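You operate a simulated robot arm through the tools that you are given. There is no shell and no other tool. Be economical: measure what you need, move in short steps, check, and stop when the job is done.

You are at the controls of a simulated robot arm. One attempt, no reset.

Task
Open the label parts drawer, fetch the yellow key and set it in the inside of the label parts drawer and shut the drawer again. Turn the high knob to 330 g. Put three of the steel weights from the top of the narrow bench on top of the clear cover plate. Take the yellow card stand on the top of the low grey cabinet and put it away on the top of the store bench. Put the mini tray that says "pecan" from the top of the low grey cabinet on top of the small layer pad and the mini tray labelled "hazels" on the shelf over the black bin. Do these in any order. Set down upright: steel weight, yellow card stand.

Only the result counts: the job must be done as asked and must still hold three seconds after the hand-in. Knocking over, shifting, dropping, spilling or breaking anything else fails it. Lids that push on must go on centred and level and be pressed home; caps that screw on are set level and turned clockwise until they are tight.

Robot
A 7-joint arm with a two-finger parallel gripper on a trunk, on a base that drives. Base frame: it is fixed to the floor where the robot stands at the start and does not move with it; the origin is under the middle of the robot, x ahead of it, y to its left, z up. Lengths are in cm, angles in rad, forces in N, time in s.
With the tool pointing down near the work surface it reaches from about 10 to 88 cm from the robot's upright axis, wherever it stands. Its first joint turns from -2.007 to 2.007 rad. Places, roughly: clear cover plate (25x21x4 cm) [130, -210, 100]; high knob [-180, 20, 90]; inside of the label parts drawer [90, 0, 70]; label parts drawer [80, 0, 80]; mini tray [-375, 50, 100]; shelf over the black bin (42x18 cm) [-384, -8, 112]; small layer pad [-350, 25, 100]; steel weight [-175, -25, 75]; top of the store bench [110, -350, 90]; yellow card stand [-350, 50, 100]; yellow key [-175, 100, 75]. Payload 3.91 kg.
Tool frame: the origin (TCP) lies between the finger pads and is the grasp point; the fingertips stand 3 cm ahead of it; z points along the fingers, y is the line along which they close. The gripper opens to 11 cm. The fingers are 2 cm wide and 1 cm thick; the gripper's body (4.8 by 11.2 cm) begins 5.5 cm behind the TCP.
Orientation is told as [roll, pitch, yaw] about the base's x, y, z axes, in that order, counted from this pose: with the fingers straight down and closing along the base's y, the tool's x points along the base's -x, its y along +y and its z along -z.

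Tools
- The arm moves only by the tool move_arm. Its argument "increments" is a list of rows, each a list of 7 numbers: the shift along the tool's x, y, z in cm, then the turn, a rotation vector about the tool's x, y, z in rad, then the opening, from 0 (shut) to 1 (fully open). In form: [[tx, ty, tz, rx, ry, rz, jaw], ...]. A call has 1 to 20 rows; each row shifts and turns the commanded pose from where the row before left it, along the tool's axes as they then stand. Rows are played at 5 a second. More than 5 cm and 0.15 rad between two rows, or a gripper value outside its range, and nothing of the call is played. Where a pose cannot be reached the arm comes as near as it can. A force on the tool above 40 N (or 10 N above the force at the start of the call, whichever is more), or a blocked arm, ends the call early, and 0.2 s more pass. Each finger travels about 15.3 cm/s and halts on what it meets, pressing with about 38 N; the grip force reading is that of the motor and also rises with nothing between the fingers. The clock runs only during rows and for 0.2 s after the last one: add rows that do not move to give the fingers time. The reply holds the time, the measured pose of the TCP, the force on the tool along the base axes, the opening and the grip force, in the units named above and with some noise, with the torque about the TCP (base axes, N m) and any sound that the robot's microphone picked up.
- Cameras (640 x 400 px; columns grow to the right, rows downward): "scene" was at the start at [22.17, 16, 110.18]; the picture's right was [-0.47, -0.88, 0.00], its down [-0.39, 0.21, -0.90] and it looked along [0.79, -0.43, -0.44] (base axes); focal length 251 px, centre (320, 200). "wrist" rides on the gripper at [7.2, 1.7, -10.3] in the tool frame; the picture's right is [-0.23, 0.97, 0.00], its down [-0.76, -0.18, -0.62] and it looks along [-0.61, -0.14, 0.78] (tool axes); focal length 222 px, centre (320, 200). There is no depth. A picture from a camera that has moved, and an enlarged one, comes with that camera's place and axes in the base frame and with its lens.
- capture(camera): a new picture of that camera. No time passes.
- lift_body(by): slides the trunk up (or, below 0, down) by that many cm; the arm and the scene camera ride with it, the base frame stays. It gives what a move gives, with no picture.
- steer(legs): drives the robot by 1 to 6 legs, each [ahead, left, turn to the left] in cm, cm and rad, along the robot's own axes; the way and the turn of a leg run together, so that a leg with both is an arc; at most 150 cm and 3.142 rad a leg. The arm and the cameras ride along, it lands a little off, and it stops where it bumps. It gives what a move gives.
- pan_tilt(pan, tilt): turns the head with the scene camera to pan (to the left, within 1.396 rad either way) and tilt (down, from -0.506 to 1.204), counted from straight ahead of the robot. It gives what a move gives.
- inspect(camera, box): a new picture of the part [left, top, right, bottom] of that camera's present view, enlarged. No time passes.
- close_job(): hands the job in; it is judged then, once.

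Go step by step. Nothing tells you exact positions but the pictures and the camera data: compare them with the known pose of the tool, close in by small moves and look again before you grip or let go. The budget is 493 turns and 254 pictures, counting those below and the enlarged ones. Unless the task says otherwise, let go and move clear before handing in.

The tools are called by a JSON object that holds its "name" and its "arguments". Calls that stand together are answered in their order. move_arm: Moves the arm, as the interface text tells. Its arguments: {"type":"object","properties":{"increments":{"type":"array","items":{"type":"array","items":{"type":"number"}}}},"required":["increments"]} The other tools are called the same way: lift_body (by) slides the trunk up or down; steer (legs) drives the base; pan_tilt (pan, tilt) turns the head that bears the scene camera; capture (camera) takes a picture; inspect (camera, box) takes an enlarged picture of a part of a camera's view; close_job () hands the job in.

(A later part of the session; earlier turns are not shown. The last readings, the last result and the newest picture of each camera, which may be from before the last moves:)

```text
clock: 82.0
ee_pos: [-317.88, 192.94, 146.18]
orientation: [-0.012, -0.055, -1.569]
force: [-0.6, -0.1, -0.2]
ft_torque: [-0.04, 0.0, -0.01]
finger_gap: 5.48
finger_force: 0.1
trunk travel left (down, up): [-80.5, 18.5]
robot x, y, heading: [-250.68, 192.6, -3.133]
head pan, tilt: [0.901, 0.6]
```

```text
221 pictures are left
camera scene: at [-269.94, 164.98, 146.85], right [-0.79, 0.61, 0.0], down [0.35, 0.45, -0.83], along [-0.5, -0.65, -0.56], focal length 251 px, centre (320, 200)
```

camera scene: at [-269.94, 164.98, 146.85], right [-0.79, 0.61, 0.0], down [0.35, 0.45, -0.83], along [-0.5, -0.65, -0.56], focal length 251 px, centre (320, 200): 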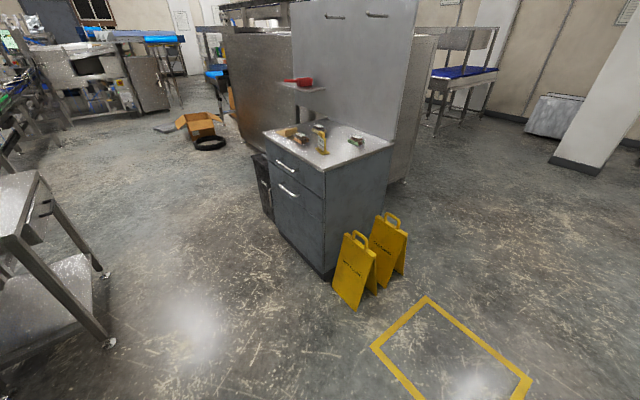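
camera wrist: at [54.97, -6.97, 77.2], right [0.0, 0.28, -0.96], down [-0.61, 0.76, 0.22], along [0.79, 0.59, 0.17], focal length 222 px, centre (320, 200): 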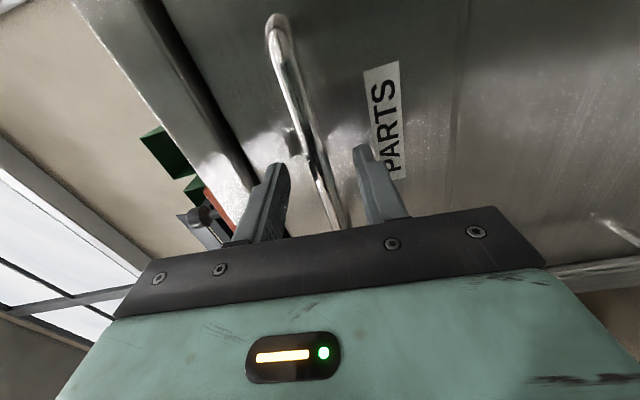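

Cabinet, shelf and bin are ahead to the left. I'll go to x≈-270 and slide left to face the cabinet.

{"name": "steer", "arguments": {"legs": [[17, 0, 0], [0, 145, 0]]}}

{"name": "pan_tilt", "arguments": {"pan": 0.0, "tilt": 0.8}}

{"name": "capture", "arguments": {"camera": "scene"}}

{"name": "capture", "arguments": {"camera": "wrist"}}

```text
clock: 90.2
ee_pos: [-332.77, 47.95, 146.25]
orientation: [-0.012, -0.056, -1.564]
force: [0.0, -0.3, -0.5]
ft_torque: [0.0, 0.01, -0.03]
finger_gap: 5.49
finger_force: 0.1
trunk travel left (down, up): [-80.5, 18.5]
robot x, y, heading: [-265.22, 48.24, -3.124]
head pan, tilt: [0.901, 0.6]
```

```text
clock: 91.4
ee_pos: [-332.71, 47.81, 146.29]
orientation: [-0.015, -0.054, -1.565]
force: [-0.3, 0.1, 0.9]
ft_torque: [-0.01, 0.01, 0.03]
finger_gap: 5.5
finger_force: 0.0
trunk travel left (down, up): [-80.5, 18.5]
robot x, y, heading: [-265.42, 47.97, -3.124]
head pan, tilt: [0.0, 0.799]
```

```text
220 pictures are left
camera scene: at [-287.51, 26.99, 145.17], right [-0.02, 1.0, 0.0], down [0.72, 0.01, -0.7], along [-0.7, -0.01, -0.72], focal length 251 px, centre (320, 200)
```

scene: 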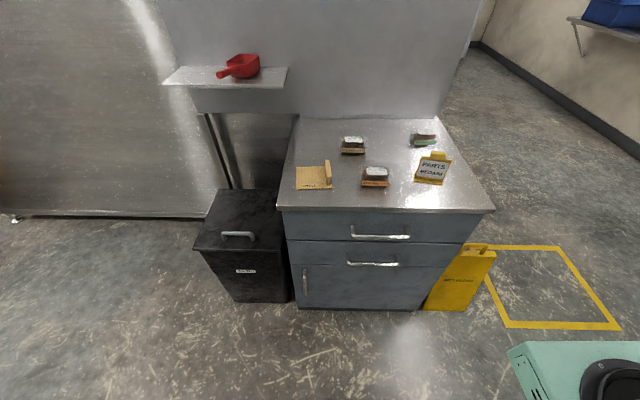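

```text
219 pictures are left
camera wrist: at [-330.96, 55.82, 156.13], right [0.97, -0.22, 0.0], down [-0.17, -0.73, 0.67], along [-0.15, -0.65, -0.75], focal length 222 px, centre (320, 200)
```

wrist: 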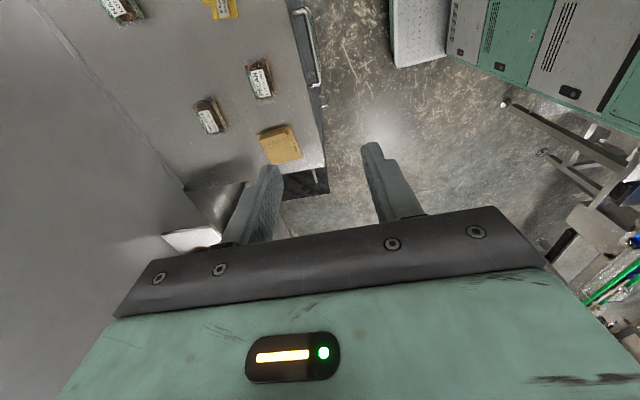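

{"name": "inspect", "arguments": {"camera": "scene", "box": [280, 115, 480, 215]}}

{"name": "inspect", "arguments": {"camera": "wrist", "box": [80, 0, 340, 180]}}

{"name": "inspect", "arguments": {"camera": "scene", "box": [150, 40, 310, 140]}}

```text
3.20 times, centred on (380, 165) of scene
camera zoom: at [-287.51, 26.99, 145.17], right [-0.02, 1.0, 0.0], down [0.72, 0.01, -0.7], along [-0.7, -0.01, -0.72], focal length 802 px, centre (128, 312)
```

zoom: 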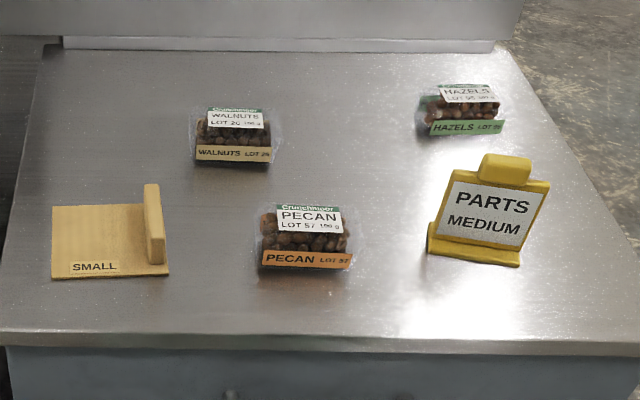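

```text
2.22 times, centred on (210, 90) of wrist
camera zoom: at [-330.96, 55.82, 156.13], right [0.97, -0.22, 0.0], down [-0.17, -0.73, 0.67], along [-0.15, -0.65, -0.75], focal length 494 px, centre (564, 444)
```

zoom: 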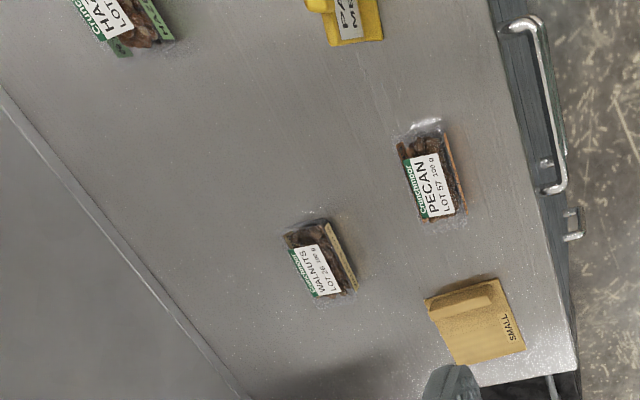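

```text
4.00 times, centred on (230, 90) of scene
camera zoom: at [-287.51, 26.99, 145.17], right [-0.02, 1.0, 0.0], down [0.72, 0.01, -0.7], along [-0.7, -0.01, -0.72], focal length 1003 px, centre (680, 640)
```

zoom: 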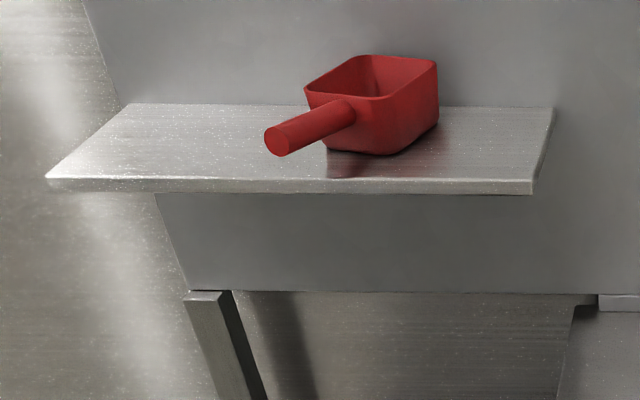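

{"name": "pan_tilt", "arguments": {"pan": 0.0, "tilt": 1.2}}

{"name": "capture", "arguments": {"camera": "scene"}}

```text
clock: 92.3
ee_pos: [-332.78, 47.84, 146.25]
orientation: [-0.011, -0.057, -1.566]
force: [0.5, 0.3, -0.2]
ft_torque: [0.0, -0.04, -0.02]
finger_gap: 5.52
finger_force: 0.2
trunk travel left (down, up): [-80.5, 18.5]
robot x, y, heading: [-265.41, 47.99, -3.131]
head pan, tilt: [0.0, 1.201]
```

```text
215 pictures are left
camera scene: at [-285.04, 27.04, 142.4], right [-0.02, 1.0, 0.0], down [0.93, 0.02, -0.36], along [-0.36, -0.01, -0.93], focal length 251 px, centre (320, 200)
```

scene: 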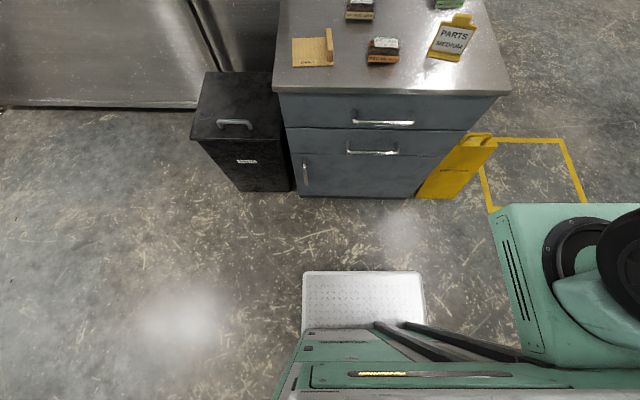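

The base front is about 32 cm ahead of its axis, so I can close in to x≈-290. Then I'll lower the trunk over the cabinet.

{"name": "steer", "arguments": {"legs": [[0, 0, -0.012], [25, 0, 0]]}}

{"name": "lift_body", "arguments": {"by": -35}}

{"name": "pan_tilt", "arguments": {"pan": 0.0, "tilt": 0.6}}

{"name": "capture", "arguments": {"camera": "scene"}}

{"name": "capture", "arguments": {"camera": "wrist"}}

```text
clock: 94.5
ee_pos: [-357.81, 48.8, 146.38]
orientation: [-0.015, -0.057, -1.58]
force: [-0.1, -0.7, 0.4]
ft_torque: [-0.03, -0.04, 0.02]
finger_gap: 5.51
finger_force: 0.1
trunk travel left (down, up): [-80.5, 18.5]
robot x, y, heading: [-290.58, 48.14, -3.139]
head pan, tilt: [0.0, 1.201]
```

```text
clock: 97.9
ee_pos: [-357.73, 48.79, 111.15]
orientation: [-0.014, -0.056, -1.58]
force: [-0.4, -0.3, 0.8]
ft_torque: [-0.01, 0.0, 0.0]
finger_gap: 5.51
finger_force: 0.0
trunk travel left (down, up): [-45.5, 53.5]
robot x, y, heading: [-290.51, 48.01, -3.14]
head pan, tilt: [0.0, 1.201]
```

```text
clock: 98.9
ee_pos: [-357.76, 48.78, 111.23]
orientation: [-0.013, -0.055, -1.579]
force: [-0.2, 0.3, 0.0]
ft_torque: [0.01, -0.01, 0.01]
finger_gap: 5.5
finger_force: 0.0
trunk travel left (down, up): [-45.5, 53.5]
robot x, y, heading: [-290.4, 47.36, -3.14]
head pan, tilt: [0.0, 0.6]
```

```text
214 pictures are left
camera scene: at [-313.51, 27.22, 111.84], right [0.0, 1.0, 0.0], down [0.57, 0.0, -0.82], along [-0.82, 0.0, -0.57], focal length 251 px, centre (320, 200)
```

scene: 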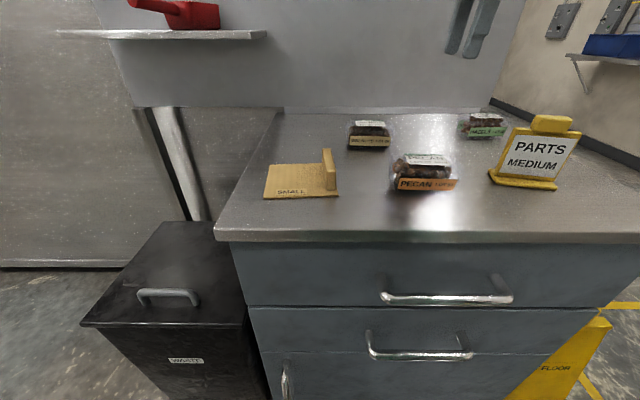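

```text
213 pictures are left
camera wrist: at [-355.8, 56.65, 121.12], right [0.97, -0.24, 0.0], down [-0.18, -0.72, 0.67], along [-0.16, -0.65, -0.75], focal length 222 px, centre (320, 200)
```

wrist: 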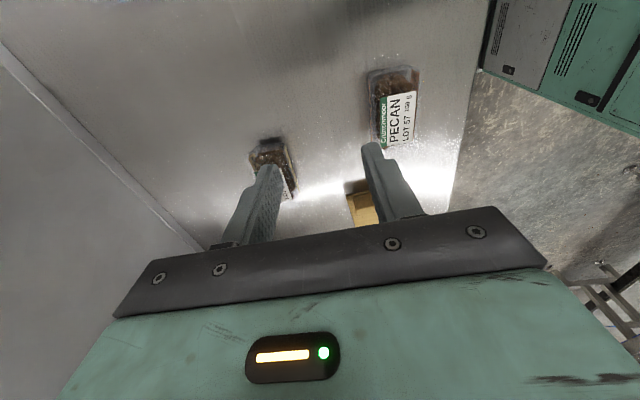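

{"name": "inspect", "arguments": {"camera": "scene", "box": [250, 110, 470, 230]}}

{"name": "inspect", "arguments": {"camera": "wrist", "box": [320, 40, 480, 240]}}

```text
2.91 times, centred on (360, 170) of scene
camera zoom: at [-313.51, 27.22, 111.84], right [0.0, 1.0, 0.0], down [0.57, 0.0, -0.82], along [-0.82, 0.0, -0.57], focal length 729 px, centre (204, 287)
```

zoom: 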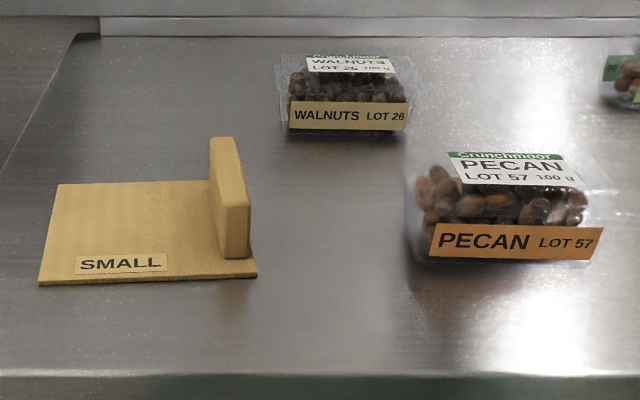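

```text
2.00 times, centred on (400, 140) of wrist
camera zoom: at [-355.8, 56.65, 121.12], right [0.97, -0.24, 0.0], down [-0.18, -0.72, 0.67], along [-0.16, -0.65, -0.75], focal length 444 px, centre (160, 320)
```

zoom: 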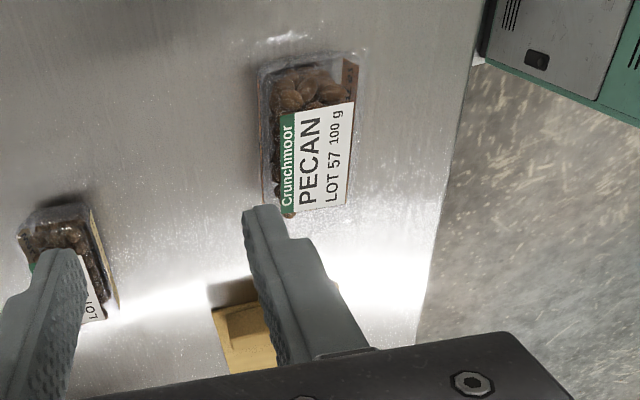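

Pecan tray measures about 10 x 5.6 x 4 cm, centred near (-349.4, 44). I'll level the tool and move above it.

{"name": "move_arm", "arguments": {"increments": [[-1.3, 2.1, 0, -0.014, 0.056, -0.009, 0.7], [-1.3, 2.1, 0, 0, 0, 0, 0.7], [-1.3, 2.1, 0, 0, 0, 0, 0.7], [-1.3, 2.1, 0, 0, 0, 0, 0.7], [0, 0, 4, 0, 0, 0, 0.7], [0, 0, 4, 0, 0, 0, 0.7]]}}

{"name": "capture", "arguments": {"camera": "wrist"}}

{"name": "capture", "arguments": {"camera": "scene"}}

```text
clock: 100.3
ee_pos: [-349.25, 43.35, 103.1]
orientation: [0.001, 0.0, -1.572]
force: [-0.7, -0.1, 0.0]
ft_torque: [0.0, 0.04, -0.01]
finger_gap: 7.71
finger_force: 0.0
trunk travel left (down, up): [-45.5, 53.5]
robot x, y, heading: [-290.56, 48.13, -3.141]
head pan, tilt: [0.0, 0.6]
```

```text
210 pictures are left
camera wrist: at [-347.49, 50.65, 113.38], right [0.97, -0.23, 0.0], down [-0.18, -0.76, 0.62], along [-0.14, -0.61, -0.78], focal length 222 px, centre (320, 200)
```

wrist: 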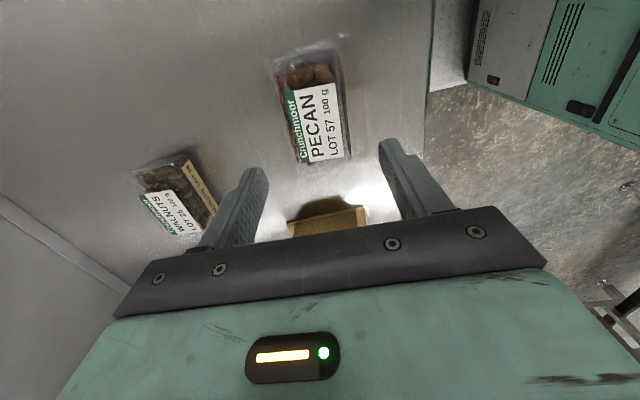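

```text
209 pictures are left
camera scene: at [-313.5, 27.22, 111.86], right [0.0, 1.0, 0.0], down [0.56, 0.0, -0.83], along [-0.83, 0.0, -0.56], focal length 251 px, centre (320, 200)
```

scene: 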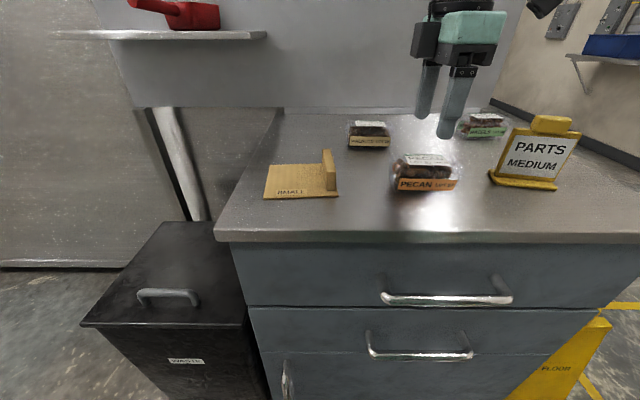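

{"name": "move_arm", "arguments": {"increments": [[0.7, 0, 3, 0, 0, 0, 0.7], [0, 0, 3, 0, 0, 0, 0.7], [0, 0, 2.6, 0, 0, 0, 0.7]]}}

{"name": "inspect", "arguments": {"camera": "scene", "box": [330, 80, 530, 220]}}

{"name": "capture", "arguments": {"camera": "wrist"}}

```text
clock: 101.1
ee_pos: [-349.28, 44.42, 94.91]
orientation: [-0.001, 0.0, -1.57]
force: [0.0, -0.1, -0.9]
ft_torque: [-0.02, 0.05, 0.01]
finger_gap: 7.67
finger_force: 0.0
trunk travel left (down, up): [-45.5, 53.5]
robot x, y, heading: [-290.33, 48.29, -3.141]
head pan, tilt: [0.0, 0.6]
```

```text
2.86 times, centred on (430, 150) of scene
camera zoom: at [-313.5, 27.22, 111.86], right [0.0, 1.0, 0.0], down [0.56, 0.0, -0.83], along [-0.83, 0.0, -0.56], focal length 716 px, centre (6, 343)
```

zoom: 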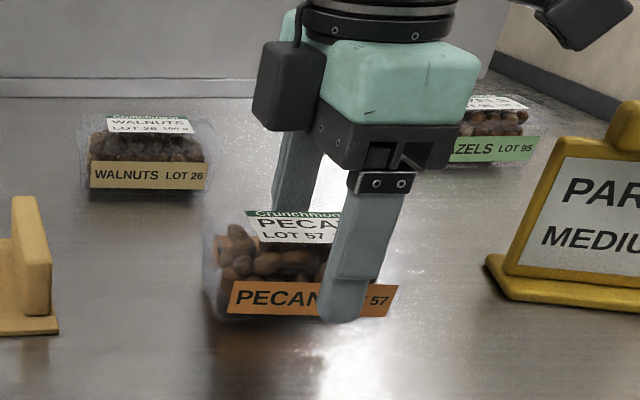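

```text
207 pictures are left
camera wrist: at [-347.56, 51.76, 105.14], right [0.97, -0.23, 0.0], down [-0.18, -0.76, 0.62], along [-0.14, -0.61, -0.78], focal length 222 px, centre (320, 200)
```

wrist: 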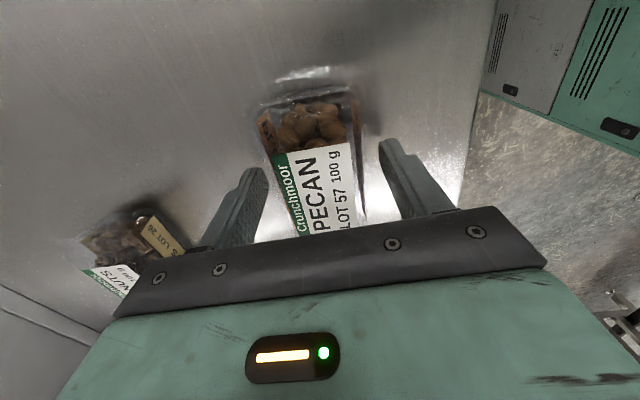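

{"name": "move_arm", "arguments": {"increments": [[-0.5, 0, 0.6, 0, 0, 0, 0.7], [0, 0, 0, 0, 0, 0, 0.6], [0, 0, 0, 0, 0, 0, 0.5], [0, 0, 0, 0, 0, 0, 0.42], [0, 0, 0, 0, 0, 0, 0.42]]}}

{"name": "inspect", "arguments": {"camera": "scene", "box": [330, 80, 530, 220]}}

```text
clock: 102.3
ee_pos: [-349.25, 43.87, 94.31]
orientation: [0.002, 0.0, -1.569]
force: [-0.5, 0.6, 0.4]
ft_torque: [0.02, -0.05, -0.04]
finger_gap: 6.02
finger_force: 38.7
trunk travel left (down, up): [-45.5, 53.5]
robot x, y, heading: [-290.58, 47.58, -3.138]
head pan, tilt: [0.0, 0.6]
```

```text
2.86 times, centred on (430, 150) of scene
camera zoom: at [-313.51, 27.22, 111.85], right [0.0, 1.0, 0.0], down [0.56, 0.0, -0.83], along [-0.83, 0.0, -0.56], focal length 716 px, centre (6, 343)
```

zoom: 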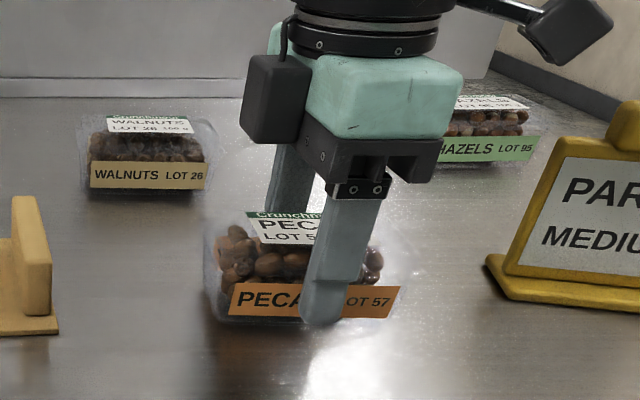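

Gripped. Lift and carry over the pad lip, centre y≈22.8.

{"name": "move_arm", "arguments": {"increments": [[0, 0, -3, 0, 0, 0, 0.42], [0, 0, -3, 0, 0, 0, 0.42], [0, 0, -3, 0, 0, 0, 0.42], [-4, 0, 0, 0, 0, 0, 0.42], [-4, 0, 0, 0, 0, 0, 0.42], [-4, 0, 0, 0, 0, 0, 0.42], [-4, 0, 0, 0, 0, 0, 0.42], [-4, 0, 0, 0, 0, 0, 0.42], [0, 0, 0, 0, 0, 0, 0.42]]}}

{"name": "inspect", "arguments": {"camera": "scene", "box": [220, 80, 420, 220]}}

{"name": "capture", "arguments": {"camera": "wrist"}}

```text
clock: 104.3
ee_pos: [-349.52, 23.74, 103.07]
orientation: [0.0, 0.002, -1.571]
force: [-0.1, -0.4, -1.7]
ft_torque: [0.02, 0.01, 0.01]
finger_gap: 5.98
finger_force: 38.0
trunk travel left (down, up): [-45.5, 53.5]
robot x, y, heading: [-290.08, 47.6, -3.142]
head pan, tilt: [0.0, 0.6]
```

```text
2.86 times, centred on (320, 150) of scene
camera zoom: at [-313.51, 27.22, 111.85], right [0.0, 1.0, 0.0], down [0.56, 0.0, -0.83], along [-0.83, 0.0, -0.56], focal length 716 px, centre (320, 343)
```

zoom: 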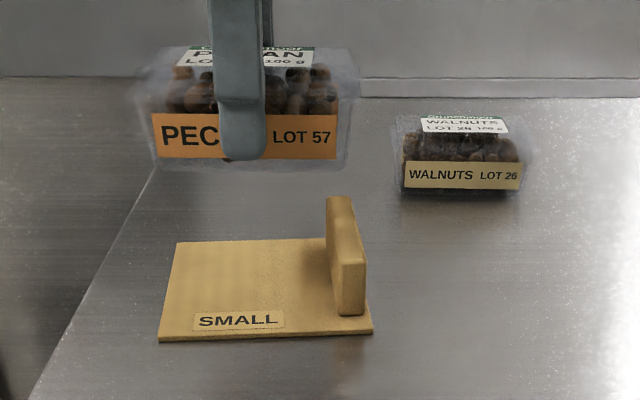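

```text
204 pictures are left
camera wrist: at [-347.67, 31.1, 113.41], right [0.97, -0.23, 0.0], down [-0.18, -0.76, 0.62], along [-0.14, -0.61, -0.78], focal length 222 px, centre (320, 200)
```

wrist: 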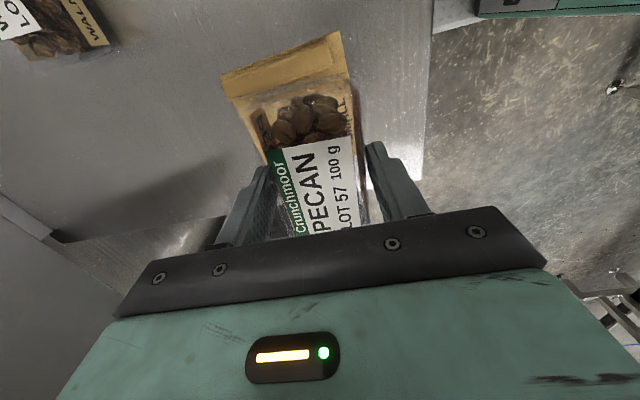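

{"name": "move_arm", "arguments": {"increments": [[-1.3, 0, 0, 0, 0, 0, 0.42], [0, 0, 2.5, 0, 0, 0, 0.42], [0, 0, 2.5, 0, 0, 0, 0.42], [0, 0, 1.7, 0, 0, 0, 0.42], [0, 0, 0, 0, 0, 0, 0.42]]}}

{"name": "inspect", "arguments": {"camera": "scene", "box": [220, 80, 420, 220]}}

{"name": "capture", "arguments": {"camera": "wrist"}}

```text
clock: 105.5
ee_pos: [-349.43, 22.31, 96.26]
orientation: [0.0, 0.0, -1.569]
force: [-0.6, -0.2, -1.2]
ft_torque: [0.03, 0.02, 0.0]
finger_gap: 5.98
finger_force: 37.7
trunk travel left (down, up): [-45.5, 53.5]
robot x, y, heading: [-290.52, 48.15, -3.139]
head pan, tilt: [0.0, 0.6]
```

```text
2.86 times, centred on (320, 150) of scene
camera zoom: at [-313.51, 27.22, 111.85], right [0.0, 1.0, 0.0], down [0.56, 0.0, -0.83], along [-0.83, 0.0, -0.56], focal length 716 px, centre (320, 343)
```

zoom: 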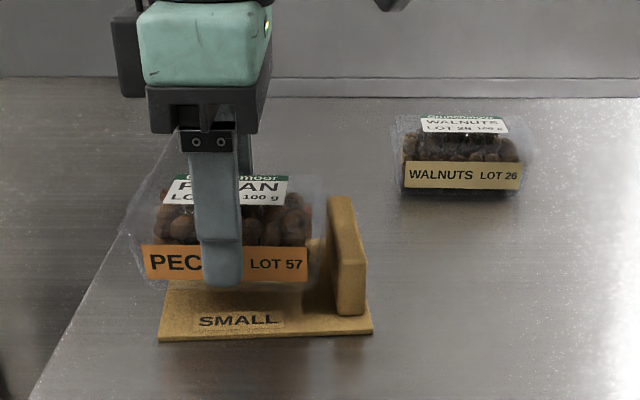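

```text
202 pictures are left
camera wrist: at [-347.66, 29.66, 106.69], right [0.97, -0.23, 0.0], down [-0.18, -0.76, 0.62], along [-0.14, -0.61, -0.78], focal length 222 px, centre (320, 200)
```

wrist: 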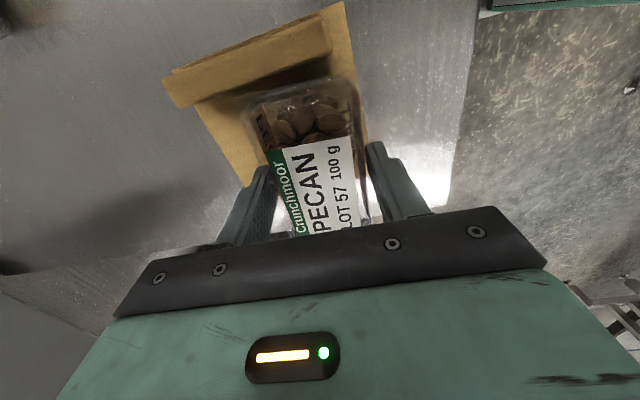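

{"name": "move_arm", "arguments": {"increments": [[0.4, 0, 0, 0, 0, 0, 0.42], [0, 0, 0.5, 0, 0, 0, 0.42], [0, 0, 0.5, 0, 0, 0, 0.42], [0, 0, 0.3, 0, 0, 0, 0.42]]}}

{"name": "inspect", "arguments": {"camera": "scene", "box": [220, 80, 420, 220]}}

```text
clock: 106.5
ee_pos: [-349.3, 22.83, 95.08]
orientation: [0.003, 0.0, -1.571]
force: [-0.8, -0.4, -1.1]
ft_torque: [-0.01, 0.01, 0.01]
finger_gap: 5.97
finger_force: 37.7
trunk travel left (down, up): [-45.5, 53.5]
robot x, y, heading: [-290.46, 47.84, -3.137]
head pan, tilt: [0.0, 0.6]
```

```text
2.86 times, centred on (320, 150) of scene
camera zoom: at [-313.51, 27.22, 111.85], right [0.0, 1.0, 0.0], down [0.56, 0.0, -0.83], along [-0.83, 0.0, -0.56], focal length 716 px, centre (320, 343)
```

zoom: 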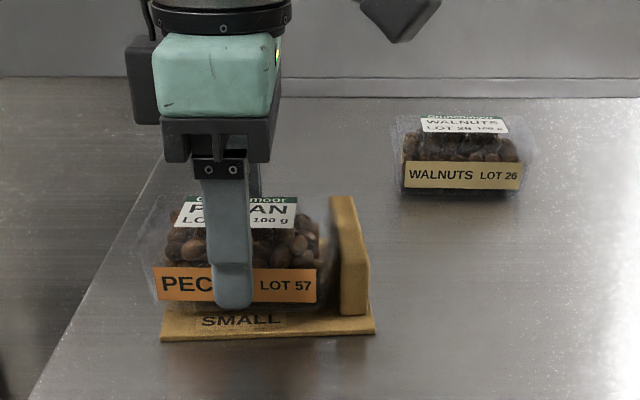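

{"name": "move_arm", "arguments": {"increments": [[-0.4, 0, 0, 0, 0, 0, 0.42], [0, 0, 0.3, 0, 0, 0, 0.42], [0, 0, 0, 0, 0, 0, 0.42]]}}

{"name": "inspect", "arguments": {"camera": "scene", "box": [260, 130, 360, 210]}}

```text
clock: 107.3
ee_pos: [-349.45, 22.59, 94.9]
orientation: [0.0, 0.0, -1.57]
force: [-0.2, -0.3, -1.3]
ft_torque: [0.0, 0.02, -0.01]
finger_gap: 5.97
finger_force: 37.6
trunk travel left (down, up): [-45.5, 53.5]
robot x, y, heading: [-290.6, 47.79, -3.139]
head pan, tilt: [0.0, 0.6]
```

```text
5.00 times, centred on (310, 170) of scene
camera zoom: at [-313.51, 27.22, 111.85], right [0.0, 1.0, 0.0], down [0.56, 0.0, -0.83], along [-0.83, 0.0, -0.56], focal length 1254 px, centre (370, 350)
```

zoom: 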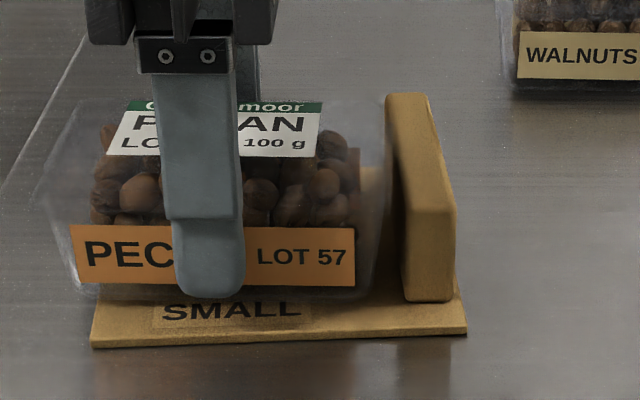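

{"name": "move_arm", "arguments": {"increments": [[0, 0, 0.2, 0, 0, 0, 0.42], [0, 0, 0.2, 0, 0, 0, 0.42]]}}

{"name": "inspect", "arguments": {"camera": "scene", "box": [260, 130, 360, 210]}}

```text
clock: 107.9
ee_pos: [-349.41, 22.51, 94.61]
orientation: [-0.001, 0.0, -1.57]
force: [0.0, 1.3, 6.7]
ft_torque: [0.21, -0.11, -0.03]
finger_gap: 5.98
finger_force: 37.7
trunk travel left (down, up): [-45.5, 53.5]
robot x, y, heading: [-290.52, 47.87, -3.139]
head pan, tilt: [0.0, 0.6]
```

```text
5.00 times, centred on (310, 170) of scene
camera zoom: at [-313.49, 27.23, 111.87], right [0.0, 1.0, 0.0], down [0.56, 0.0, -0.83], along [-0.83, 0.0, -0.56], focal length 1254 px, centre (370, 350)
```

zoom: 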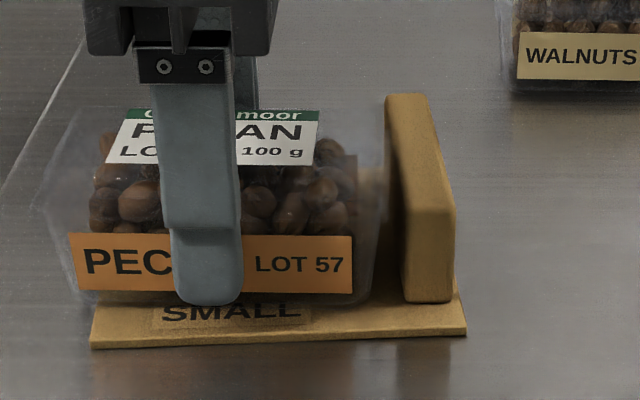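

Contact (force up). Release and rise.

{"name": "move_arm", "arguments": {"increments": [[0, 0, 0, 0, 0, 0, 0.5], [0, 0, 0, 0, 0, 0, 0.6], [0, 0, 0, 0, 0, 0, 0.7], [0, 0, 0, 0, 0, 0, 0.7], [0, 0, -3, 0, 0, 0, 0.7], [0, 0, -4, 0, 0, 0, 0.7], [0, 0, -4, 0, 0, 0, 0.7]]}}

{"name": "inspect", "arguments": {"camera": "scene", "box": [240, 80, 540, 260]}}

```text
clock: 109.5
ee_pos: [-349.37, 22.41, 105.47]
orientation: [0.002, 0.003, -1.57]
force: [0.2, 0.0, -0.1]
ft_torque: [-0.01, -0.01, -0.01]
finger_gap: 7.7
finger_force: 0.2
trunk travel left (down, up): [-45.5, 53.5]
robot x, y, heading: [-290.46, 47.82, -3.136]
head pan, tilt: [0.0, 0.6]
```

```text
2.13 times, centred on (390, 170) of scene
camera zoom: at [-313.52, 27.22, 111.84], right [0.0, 1.0, 0.0], down [0.57, 0.0, -0.82], along [-0.82, 0.0, -0.57], focal length 535 px, centre (171, 264)
```

zoom: 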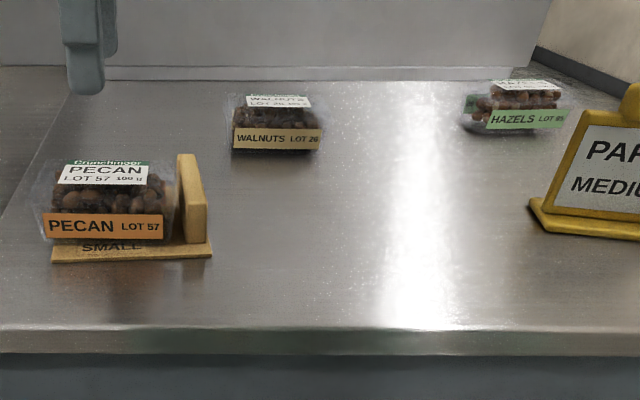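

Pecan is on the pad. Next hazels, near (-373, 65): go up, back, then across.

{"name": "move_arm", "arguments": {"increments": [[0, 0, -4, 0, 0, 0, 0.7], [0, -4.7, 0, 0, 0, 0, 0.7], [0, -4.7, 0, 0, 0, 0, 0.7], [0, -4.7, 0, 0, 0, 0, 0.7], [0, -4.7, 0, 0, 0, 0, 0.7], [0, -4.7, 0, 0, 0, 0, 0.7], [4.5, 0, 0, 0, 0, 0, 0.7], [4.5, 0, 0, 0, 0, 0, 0.7], [4.5, 0, 0, 0, 0, 0, 0.7], [4.5, 0, 0, 0, 0, 0, 0.7], [4.5, 0, 0, 0, 0, 0, 0.7], [4.5, 0, 0, 0, 0, 0, 0.7], [4.5, 0, 0, 0, 0, 0, 0.7], [4.5, 0, 0, 0, 0, 0, 0.7], [4.5, 0, 0, 0, 0, 0, 0.7]]}}

{"name": "capture", "arguments": {"camera": "wrist"}}

{"name": "pan_tilt", "arguments": {"pan": -0.4, "tilt": 0.5}}

{"name": "capture", "arguments": {"camera": "scene"}}

```text
clock: 112.7
ee_pos: [-362.78, 66.06, 106.47]
orientation: [0.001, 0.0, -1.57]
force: [-0.3, -1.6, 0.1]
ft_torque: [0.02, -0.01, -0.02]
finger_gap: 7.7
finger_force: 0.1
out of reach, approached as far as the arm can: row 3, 4, 5, 6
trunk travel left (down, up): [-45.5, 53.5]
robot x, y, heading: [-290.52, 48.34, -3.14]
head pan, tilt: [0.0, 0.6]
```

```text
197 pictures are left
camera wrist: at [-361.15, 73.38, 116.84], right [0.97, -0.23, 0.0], down [-0.18, -0.76, 0.62], along [-0.14, -0.61, -0.78], focal length 222 px, centre (320, 200)
```

wrist: 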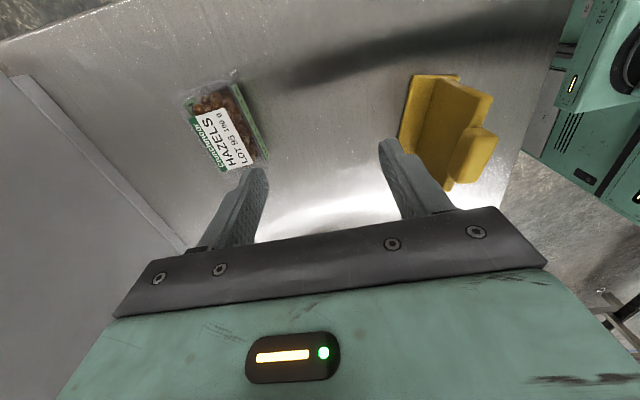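

```text
clock: 113.5
ee_pos: [-362.85, 66.04, 106.54]
orientation: [0.0, -0.001, -1.571]
force: [-0.2, 0.5, 0.2]
ft_torque: [-0.06, 0.02, 0.01]
finger_gap: 7.68
finger_force: 0.0
trunk travel left (down, up): [-45.5, 53.5]
robot x, y, heading: [-290.58, 47.74, -3.14]
head pan, tilt: [-0.4, 0.499]
```

```text
196 pictures are left
camera scene: at [-313.07, 30.76, 112.76], right [0.39, 0.92, 0.0], down [0.44, -0.18, -0.88], along [-0.81, 0.34, -0.48], focal length 251 px, centre (320, 200)
```

scene: 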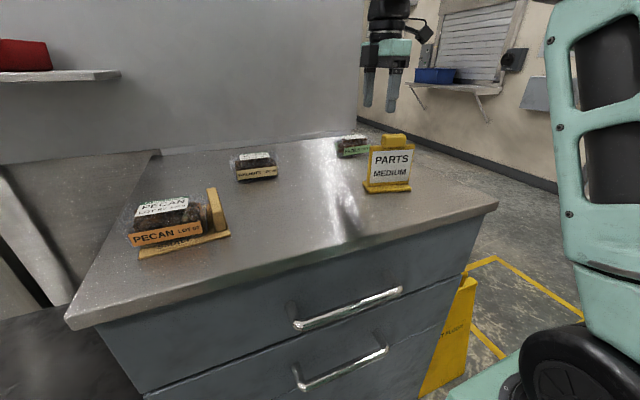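

{"name": "inspect", "arguments": {"camera": "wrist", "box": [160, 50, 300, 190]}}

{"name": "inspect", "arguments": {"camera": "scene", "box": [320, 120, 420, 200]}}

```text
2.86 times, centred on (230, 120) of wrist
camera zoom: at [-361.14, 73.37, 116.84], right [0.97, -0.23, 0.0], down [-0.18, -0.76, 0.62], along [-0.14, -0.61, -0.78], focal length 635 px, centre (577, 429)
```

zoom: 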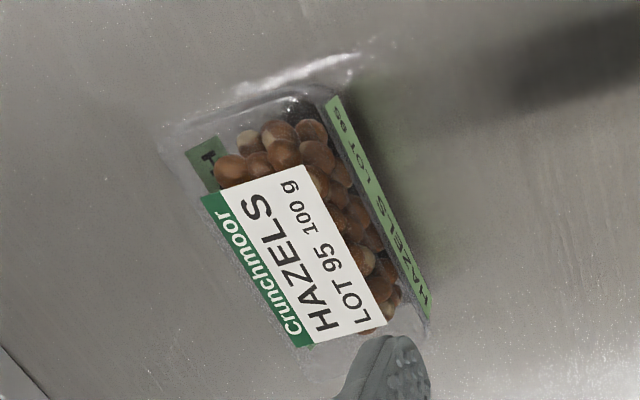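

```text
5.00 times, centred on (370, 160) of scene
camera zoom: at [-313.07, 30.76, 112.76], right [0.39, 0.92, 0.0], down [0.44, -0.18, -0.88], along [-0.81, 0.34, -0.48], focal length 1254 px, centre (70, 400)
```

zoom: 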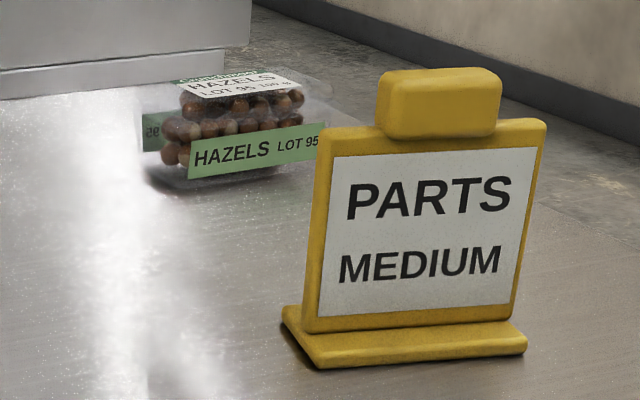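

The tray is axis-aligned, centred at about (-373, 66). Reach is short, so I'll move the base 5 cm forward and raise the trunk a bit.

{"name": "steer", "arguments": {"legs": [[5, 0, 0]]}}

{"name": "lift_body", "arguments": {"by": 12}}

{"name": "move_arm", "arguments": {"increments": [[0, -2.5, 3, 0, 0, 0, 0.7], [0, -2.5, 3, 0, 0, 0, 0.7], [0, 0, 3, 0, 0, 0, 0.7], [0, 0, 3, 0, 0, 0, 0.7], [0, 0, 3, 0, 0, 0, 0.7]]}}

{"name": "capture", "arguments": {"camera": "wrist"}}

```text
clock: 114.5
ee_pos: [-367.95, 65.98, 106.61]
orientation: [0.0, 0.001, -1.571]
force: [0.0, -0.1, 0.4]
ft_torque: [0.02, 0.04, -0.01]
finger_gap: 7.69
finger_force: 0.1
trunk travel left (down, up): [-45.5, 53.5]
robot x, y, heading: [-295.59, 48.19, -3.14]
head pan, tilt: [-0.4, 0.499]
```

```text
clock: 116.0
ee_pos: [-367.91, 65.99, 118.55]
orientation: [-0.002, 0.002, -1.57]
force: [0.7, -0.4, -0.5]
ft_torque: [-0.01, 0.02, 0.01]
finger_gap: 7.71
finger_force: 0.0
trunk travel left (down, up): [-57.5, 41.5]
robot x, y, heading: [-295.26, 48.5, -3.138]
head pan, tilt: [-0.4, 0.499]
```

```text
clock: 117.2
ee_pos: [-372.81, 65.92, 103.32]
orientation: [0.0, 0.001, -1.571]
force: [-0.1, 0.3, -0.7]
ft_torque: [0.0, 0.01, -0.01]
finger_gap: 7.68
finger_force: 0.2
trunk travel left (down, up): [-57.5, 41.5]
robot x, y, heading: [-295.32, 47.77, -3.138]
head pan, tilt: [-0.4, 0.499]
```

```text
193 pictures are left
camera wrist: at [-371.04, 73.34, 113.71], right [0.97, -0.23, 0.0], down [-0.18, -0.76, 0.62], along [-0.14, -0.61, -0.78], focal length 222 px, centre (320, 200)
```

wrist: 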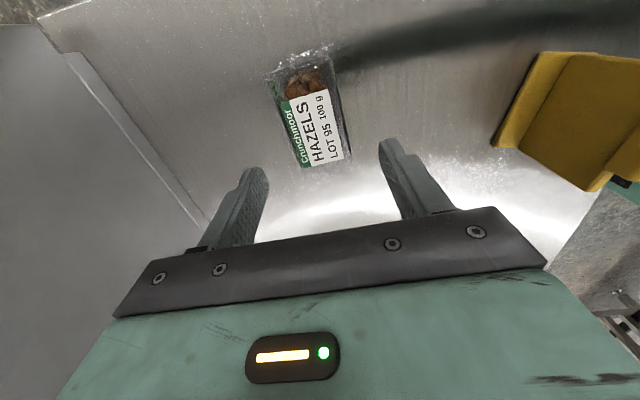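

{"name": "move_arm", "arguments": {"increments": [[0.5, 0, 3, 0, 0, 0, 0.7], [0, 0, 3, 0, 0, 0, 0.7], [0, 0, 2.8, 0, 0, 0, 0.7], [0, 0, 0, 0, 0, 0, 0.6], [0, 0, 0, 0, 0, 0, 0.5], [0, 0, 0, 0, 0, 0, 0.42], [0, 0, 0, 0, 0, 0, 0.42]]}}

{"name": "capture", "arguments": {"camera": "wrist"}}

```text
clock: 118.8
ee_pos: [-372.67, 66.48, 95.01]
orientation: [0.001, 0.0, -1.57]
force: [-0.4, 0.1, 0.6]
ft_torque: [0.01, -0.01, 0.05]
finger_gap: 5.93
finger_force: 38.3
trunk travel left (down, up): [-57.5, 41.5]
robot x, y, heading: [-295.66, 47.71, -3.14]
head pan, tilt: [-0.4, 0.499]
```

```text
192 pictures are left
camera wrist: at [-370.91, 73.81, 105.16], right [0.97, -0.23, 0.0], down [-0.18, -0.76, 0.62], along [-0.14, -0.61, -0.78], focal length 222 px, centre (320, 200)
```

wrist: 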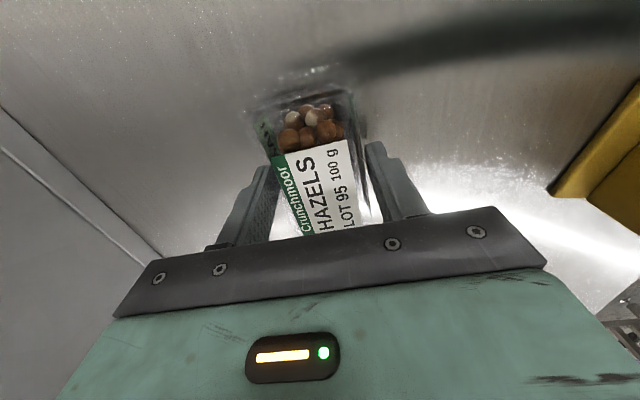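

Hazels is held. I'll lift, back off, and shift left in front of the shelf.

{"name": "lift_body", "arguments": {"by": 35}}

{"name": "steer", "arguments": {"legs": [[-12, 0, 0], [0, 59, 0]]}}

{"name": "pan_tilt", "arguments": {"pan": 0.0, "tilt": 0.6}}

{"name": "capture", "arguments": {"camera": "scene"}}

{"name": "capture", "arguments": {"camera": "wrist"}}

```text
clock: 122.2
ee_pos: [-372.69, 66.45, 129.85]
orientation: [-0.001, 0.001, -1.57]
force: [-0.1, -0.1, -1.2]
ft_torque: [-0.02, 0.02, 0.0]
finger_gap: 5.91
finger_force: 38.4
trunk travel left (down, up): [-92.5, 6.5]
robot x, y, heading: [-295.4, 48.15, -3.139]
head pan, tilt: [-0.4, 0.499]
```

```text
clock: 126.3
ee_pos: [-359.97, 8.37, 129.85]
orientation: [0.002, 0.0, -1.569]
force: [1.0, -0.3, -1.6]
ft_torque: [-0.01, 0.0, 0.01]
finger_gap: 5.91
finger_force: 37.6
trunk travel left (down, up): [-92.5, 6.5]
robot x, y, heading: [-282.68, -10.12, -3.141]
head pan, tilt: [-0.4, 0.499]
```

```text
clock: 127.2
ee_pos: [-360.13, 8.29, 129.87]
orientation: [-0.001, 0.0, -1.569]
force: [0.1, 0.3, -0.9]
ft_torque: [0.02, 0.0, -0.01]
finger_gap: 5.95
finger_force: 37.8
trunk travel left (down, up): [-92.5, 6.5]
robot x, y, heading: [-282.71, -9.94, -3.135]
head pan, tilt: [0.0, 0.6]
```

```text
191 pictures are left
camera scene: at [-305.88, -30.83, 158.85], right [0.0, 1.0, 0.0], down [0.56, 0.0, -0.83], along [-0.83, 0.0, -0.56], focal length 251 px, centre (320, 200)
```

scene: 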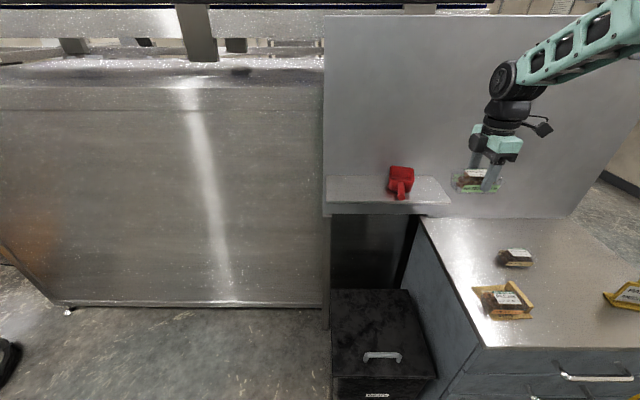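

```text
190 pictures are left
camera wrist: at [-358.32, 15.67, 140.16], right [0.97, -0.23, 0.0], down [-0.18, -0.76, 0.62], along [-0.14, -0.61, -0.78], focal length 222 px, centre (320, 200)
```

wrist: 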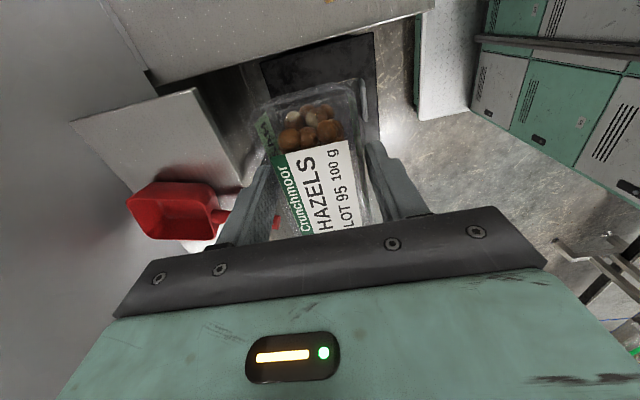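

{"name": "inspect", "arguments": {"camera": "scene", "box": [310, 130, 530, 230]}}

```text
2.91 times, centred on (420, 180) of scene
camera zoom: at [-305.88, -30.83, 158.85], right [0.0, 1.0, 0.0], down [0.56, 0.0, -0.83], along [-0.83, 0.0, -0.56], focal length 729 px, centre (29, 258)
```

zoom: 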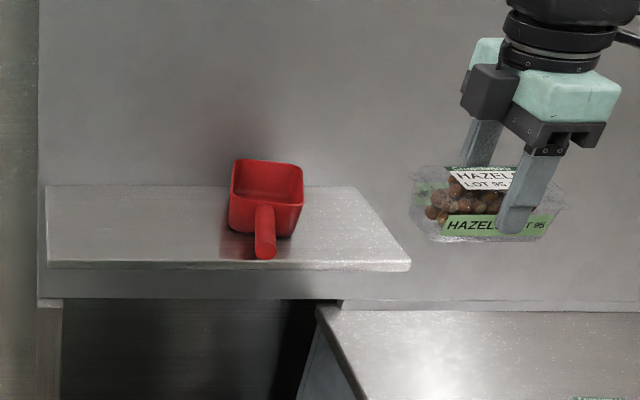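

{"name": "steer", "arguments": {"legs": [[0, 26.8, 0], [15, 0, 0]]}}

{"name": "inspect", "arguments": {"camera": "scene", "box": [310, 80, 630, 280]}}

{"name": "capture", "arguments": {"camera": "wrist"}}

```text
clock: 130.1
ee_pos: [-375.29, -17.92, 129.86]
orientation: [-0.001, -0.001, -1.58]
force: [-0.3, 0.2, -0.9]
ft_torque: [0.03, -0.01, -0.02]
finger_gap: 5.93
finger_force: 38.0
trunk travel left (down, up): [-92.5, 6.5]
robot x, y, heading: [-298.16, -37.27, 3.132]
head pan, tilt: [0.0, 0.6]
```

```text
2.00 times, centred on (470, 180) of scene
camera zoom: at [-321.46, -57.75, 158.86], right [0.01, 1.0, 0.0], down [0.56, 0.0, -0.83], along [-0.83, 0.01, -0.56], focal length 501 px, centre (20, 240)
```

zoom: 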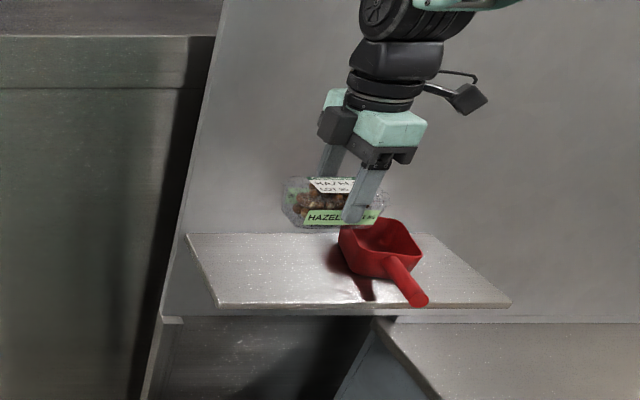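

```text
187 pictures are left
camera wrist: at [-373.36, -10.62, 140.17], right [0.97, -0.24, 0.0], down [-0.19, -0.76, 0.62], along [-0.15, -0.61, -0.78], focal length 222 px, centre (320, 200)
```

wrist: 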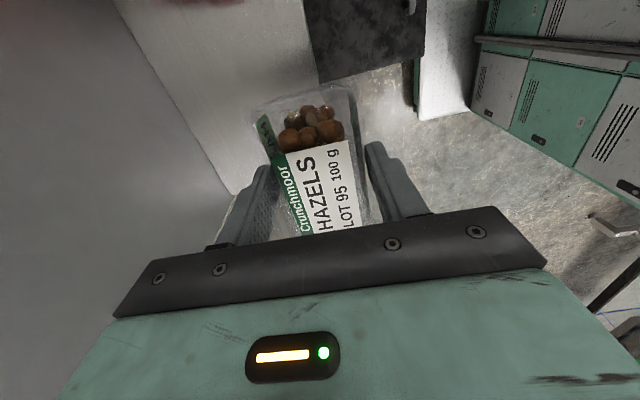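

{"name": "move_arm", "arguments": {"increments": [[-0.5, -3, 0, 0, 0, 0, 0.42], [0, -3, 0, 0, 0, 0, 0.42], [0, 0, 3.5, 0, 0, 0, 0.42], [0, 0, 3.5, 0, 0, 0, 0.42], [0, 0, 3, 0, 0, 0, 0.42]]}}

{"name": "inspect", "arguments": {"camera": "scene", "box": [390, 130, 590, 250]}}

{"name": "capture", "arguments": {"camera": "wrist"}}

```text
clock: 131.3
ee_pos: [-380.93, -18.36, 119.72]
orientation: [-0.001, 0.001, -1.581]
force: [0.2, -0.1, -0.7]
ft_torque: [0.0, 0.01, 0.04]
finger_gap: 5.92
finger_force: 38.0
trunk travel left (down, up): [-92.5, 6.5]
robot x, y, heading: [-298.5, -37.2, 3.134]
head pan, tilt: [0.0, 0.6]
```

```text
3.20 times, centred on (490, 190) of scene
camera zoom: at [-321.48, -57.75, 158.86], right [0.01, 1.0, 0.0], down [0.56, 0.0, -0.83], along [-0.83, 0.01, -0.56], focal length 802 px, centre (-224, 232)
```

zoom: 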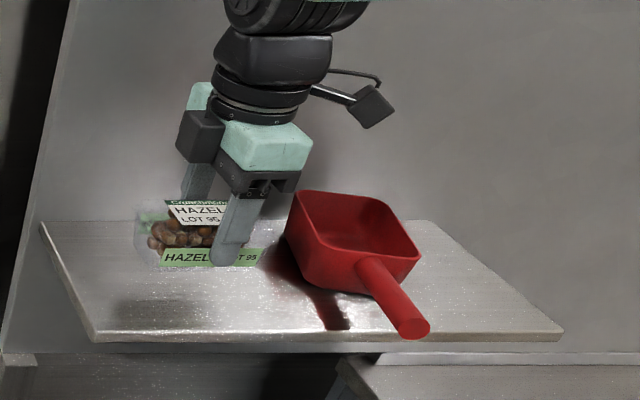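

```text
185 pictures are left
camera wrist: at [-379.15, -10.96, 130.18], right [0.97, -0.24, 0.0], down [-0.19, -0.76, 0.62], along [-0.15, -0.61, -0.78], focal length 222 px, centre (320, 200)
```

wrist: 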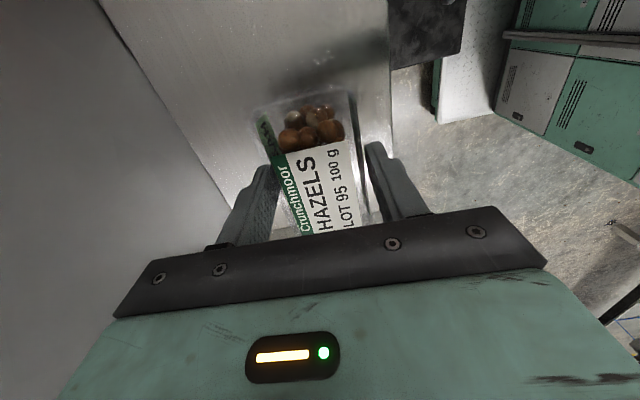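

{"name": "move_arm", "arguments": {"increments": [[-1.5, 0, 0, 0, 0, 0, 0.42], [0, 0, 2, 0, 0, 0, 0.42], [0, 0, 0.5, 0, 0, 0, 0.42], [0, 0, 0.3, 0, 0, 0, 0.42]]}}

{"name": "inspect", "arguments": {"camera": "scene", "box": [390, 130, 590, 250]}}

```text
clock: 132.3
ee_pos: [-381.2, -19.79, 116.97]
orientation: [0.001, -0.001, -1.582]
force: [0.4, 0.0, -1.4]
ft_torque: [0.0, -0.02, -0.02]
finger_gap: 5.91
finger_force: 38.2
trunk travel left (down, up): [-92.5, 6.5]
robot x, y, heading: [-298.29, -37.32, 3.135]
head pan, tilt: [0.0, 0.6]
```

```text
3.20 times, centred on (490, 190) of scene
camera zoom: at [-321.5, -57.75, 158.85], right [0.01, 1.0, 0.0], down [0.57, 0.0, -0.82], along [-0.82, 0.01, -0.57], focal length 802 px, centre (-224, 232)
```

zoom: 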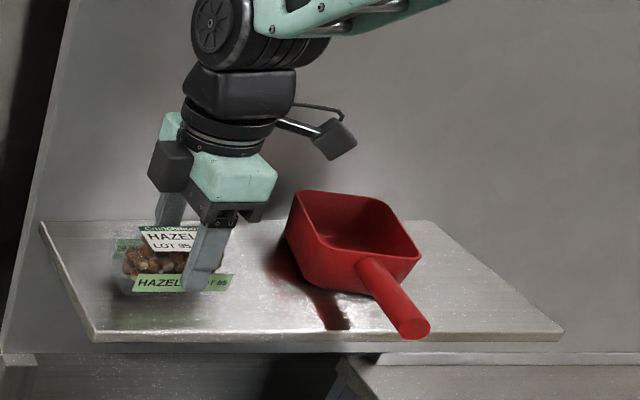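

{"name": "move_arm", "arguments": {"increments": [[0, 0, 0.4, 0, 0, 0, 0.42], [0, 0, 0.3, 0, 0, 0, 0.42]]}}

{"name": "move_arm", "arguments": {"increments": [[0, 0, 0.3, 0, 0, 0, 0.42]]}}

```text
clock: 132.9
ee_pos: [-381.33, -19.92, 116.43]
orientation: [0.001, -0.001, -1.583]
force: [1.9, -0.7, 5.1]
ft_torque: [-0.06, -0.2, -0.01]
finger_gap: 5.93
finger_force: 38.3
trunk travel left (down, up): [-92.5, 6.5]
robot x, y, heading: [-298.13, -37.11, 3.134]
head pan, tilt: [0.0, 0.6]
```

```text
clock: 133.3
ee_pos: [-381.29, -19.93, 116.35]
orientation: [-0.004, 0.0, -1.582]
force: [4.2, -2.8, 21.6]
ft_torque: [-0.12, -0.46, 0.0]
finger_gap: 5.92
finger_force: 38.1
trunk travel left (down, up): [-92.5, 6.5]
robot x, y, heading: [-298.62, -36.91, 3.135]
head pan, tilt: [0.0, 0.6]
```

Seated. Ease off slightly, release, and go up.

{"name": "move_arm", "arguments": {"increments": [[0, 0, -0.25, 0, 0, 0, 0.42], [0, 0, 0, 0, 0, 0, 0.5], [0, 0, 0, 0, 0, 0, 0.6], [0, 0, 0, 0, 0, 0, 0.7], [0, 0, 0, 0, 0, 0, 0.7], [0, 0, -3, 0, 0, 0, 0.7], [0, 0, -4, 0, 0, 0, 0.7], [0, 0, -4, 0, 0, 0, 0.7]]}}

{"name": "inspect", "arguments": {"camera": "scene", "box": [390, 130, 590, 250]}}

```text
clock: 135.1
ee_pos: [-381.45, -19.66, 127.29]
orientation: [0.001, 0.0, -1.581]
force: [-0.8, 0.3, 0.2]
ft_torque: [0.02, -0.01, 0.0]
finger_gap: 7.69
finger_force: 0.2
trunk travel left (down, up): [-92.5, 6.5]
robot x, y, heading: [-298.23, -36.98, 3.134]
head pan, tilt: [0.0, 0.6]
```

```text
3.20 times, centred on (490, 190) of scene
camera zoom: at [-321.52, -57.75, 158.84], right [0.01, 1.0, 0.0], down [0.57, 0.0, -0.82], along [-0.82, 0.01, -0.57], focal length 802 px, centre (-224, 232)
```

zoom: 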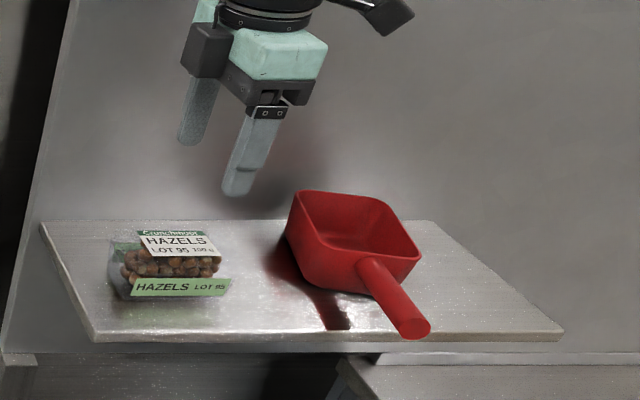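

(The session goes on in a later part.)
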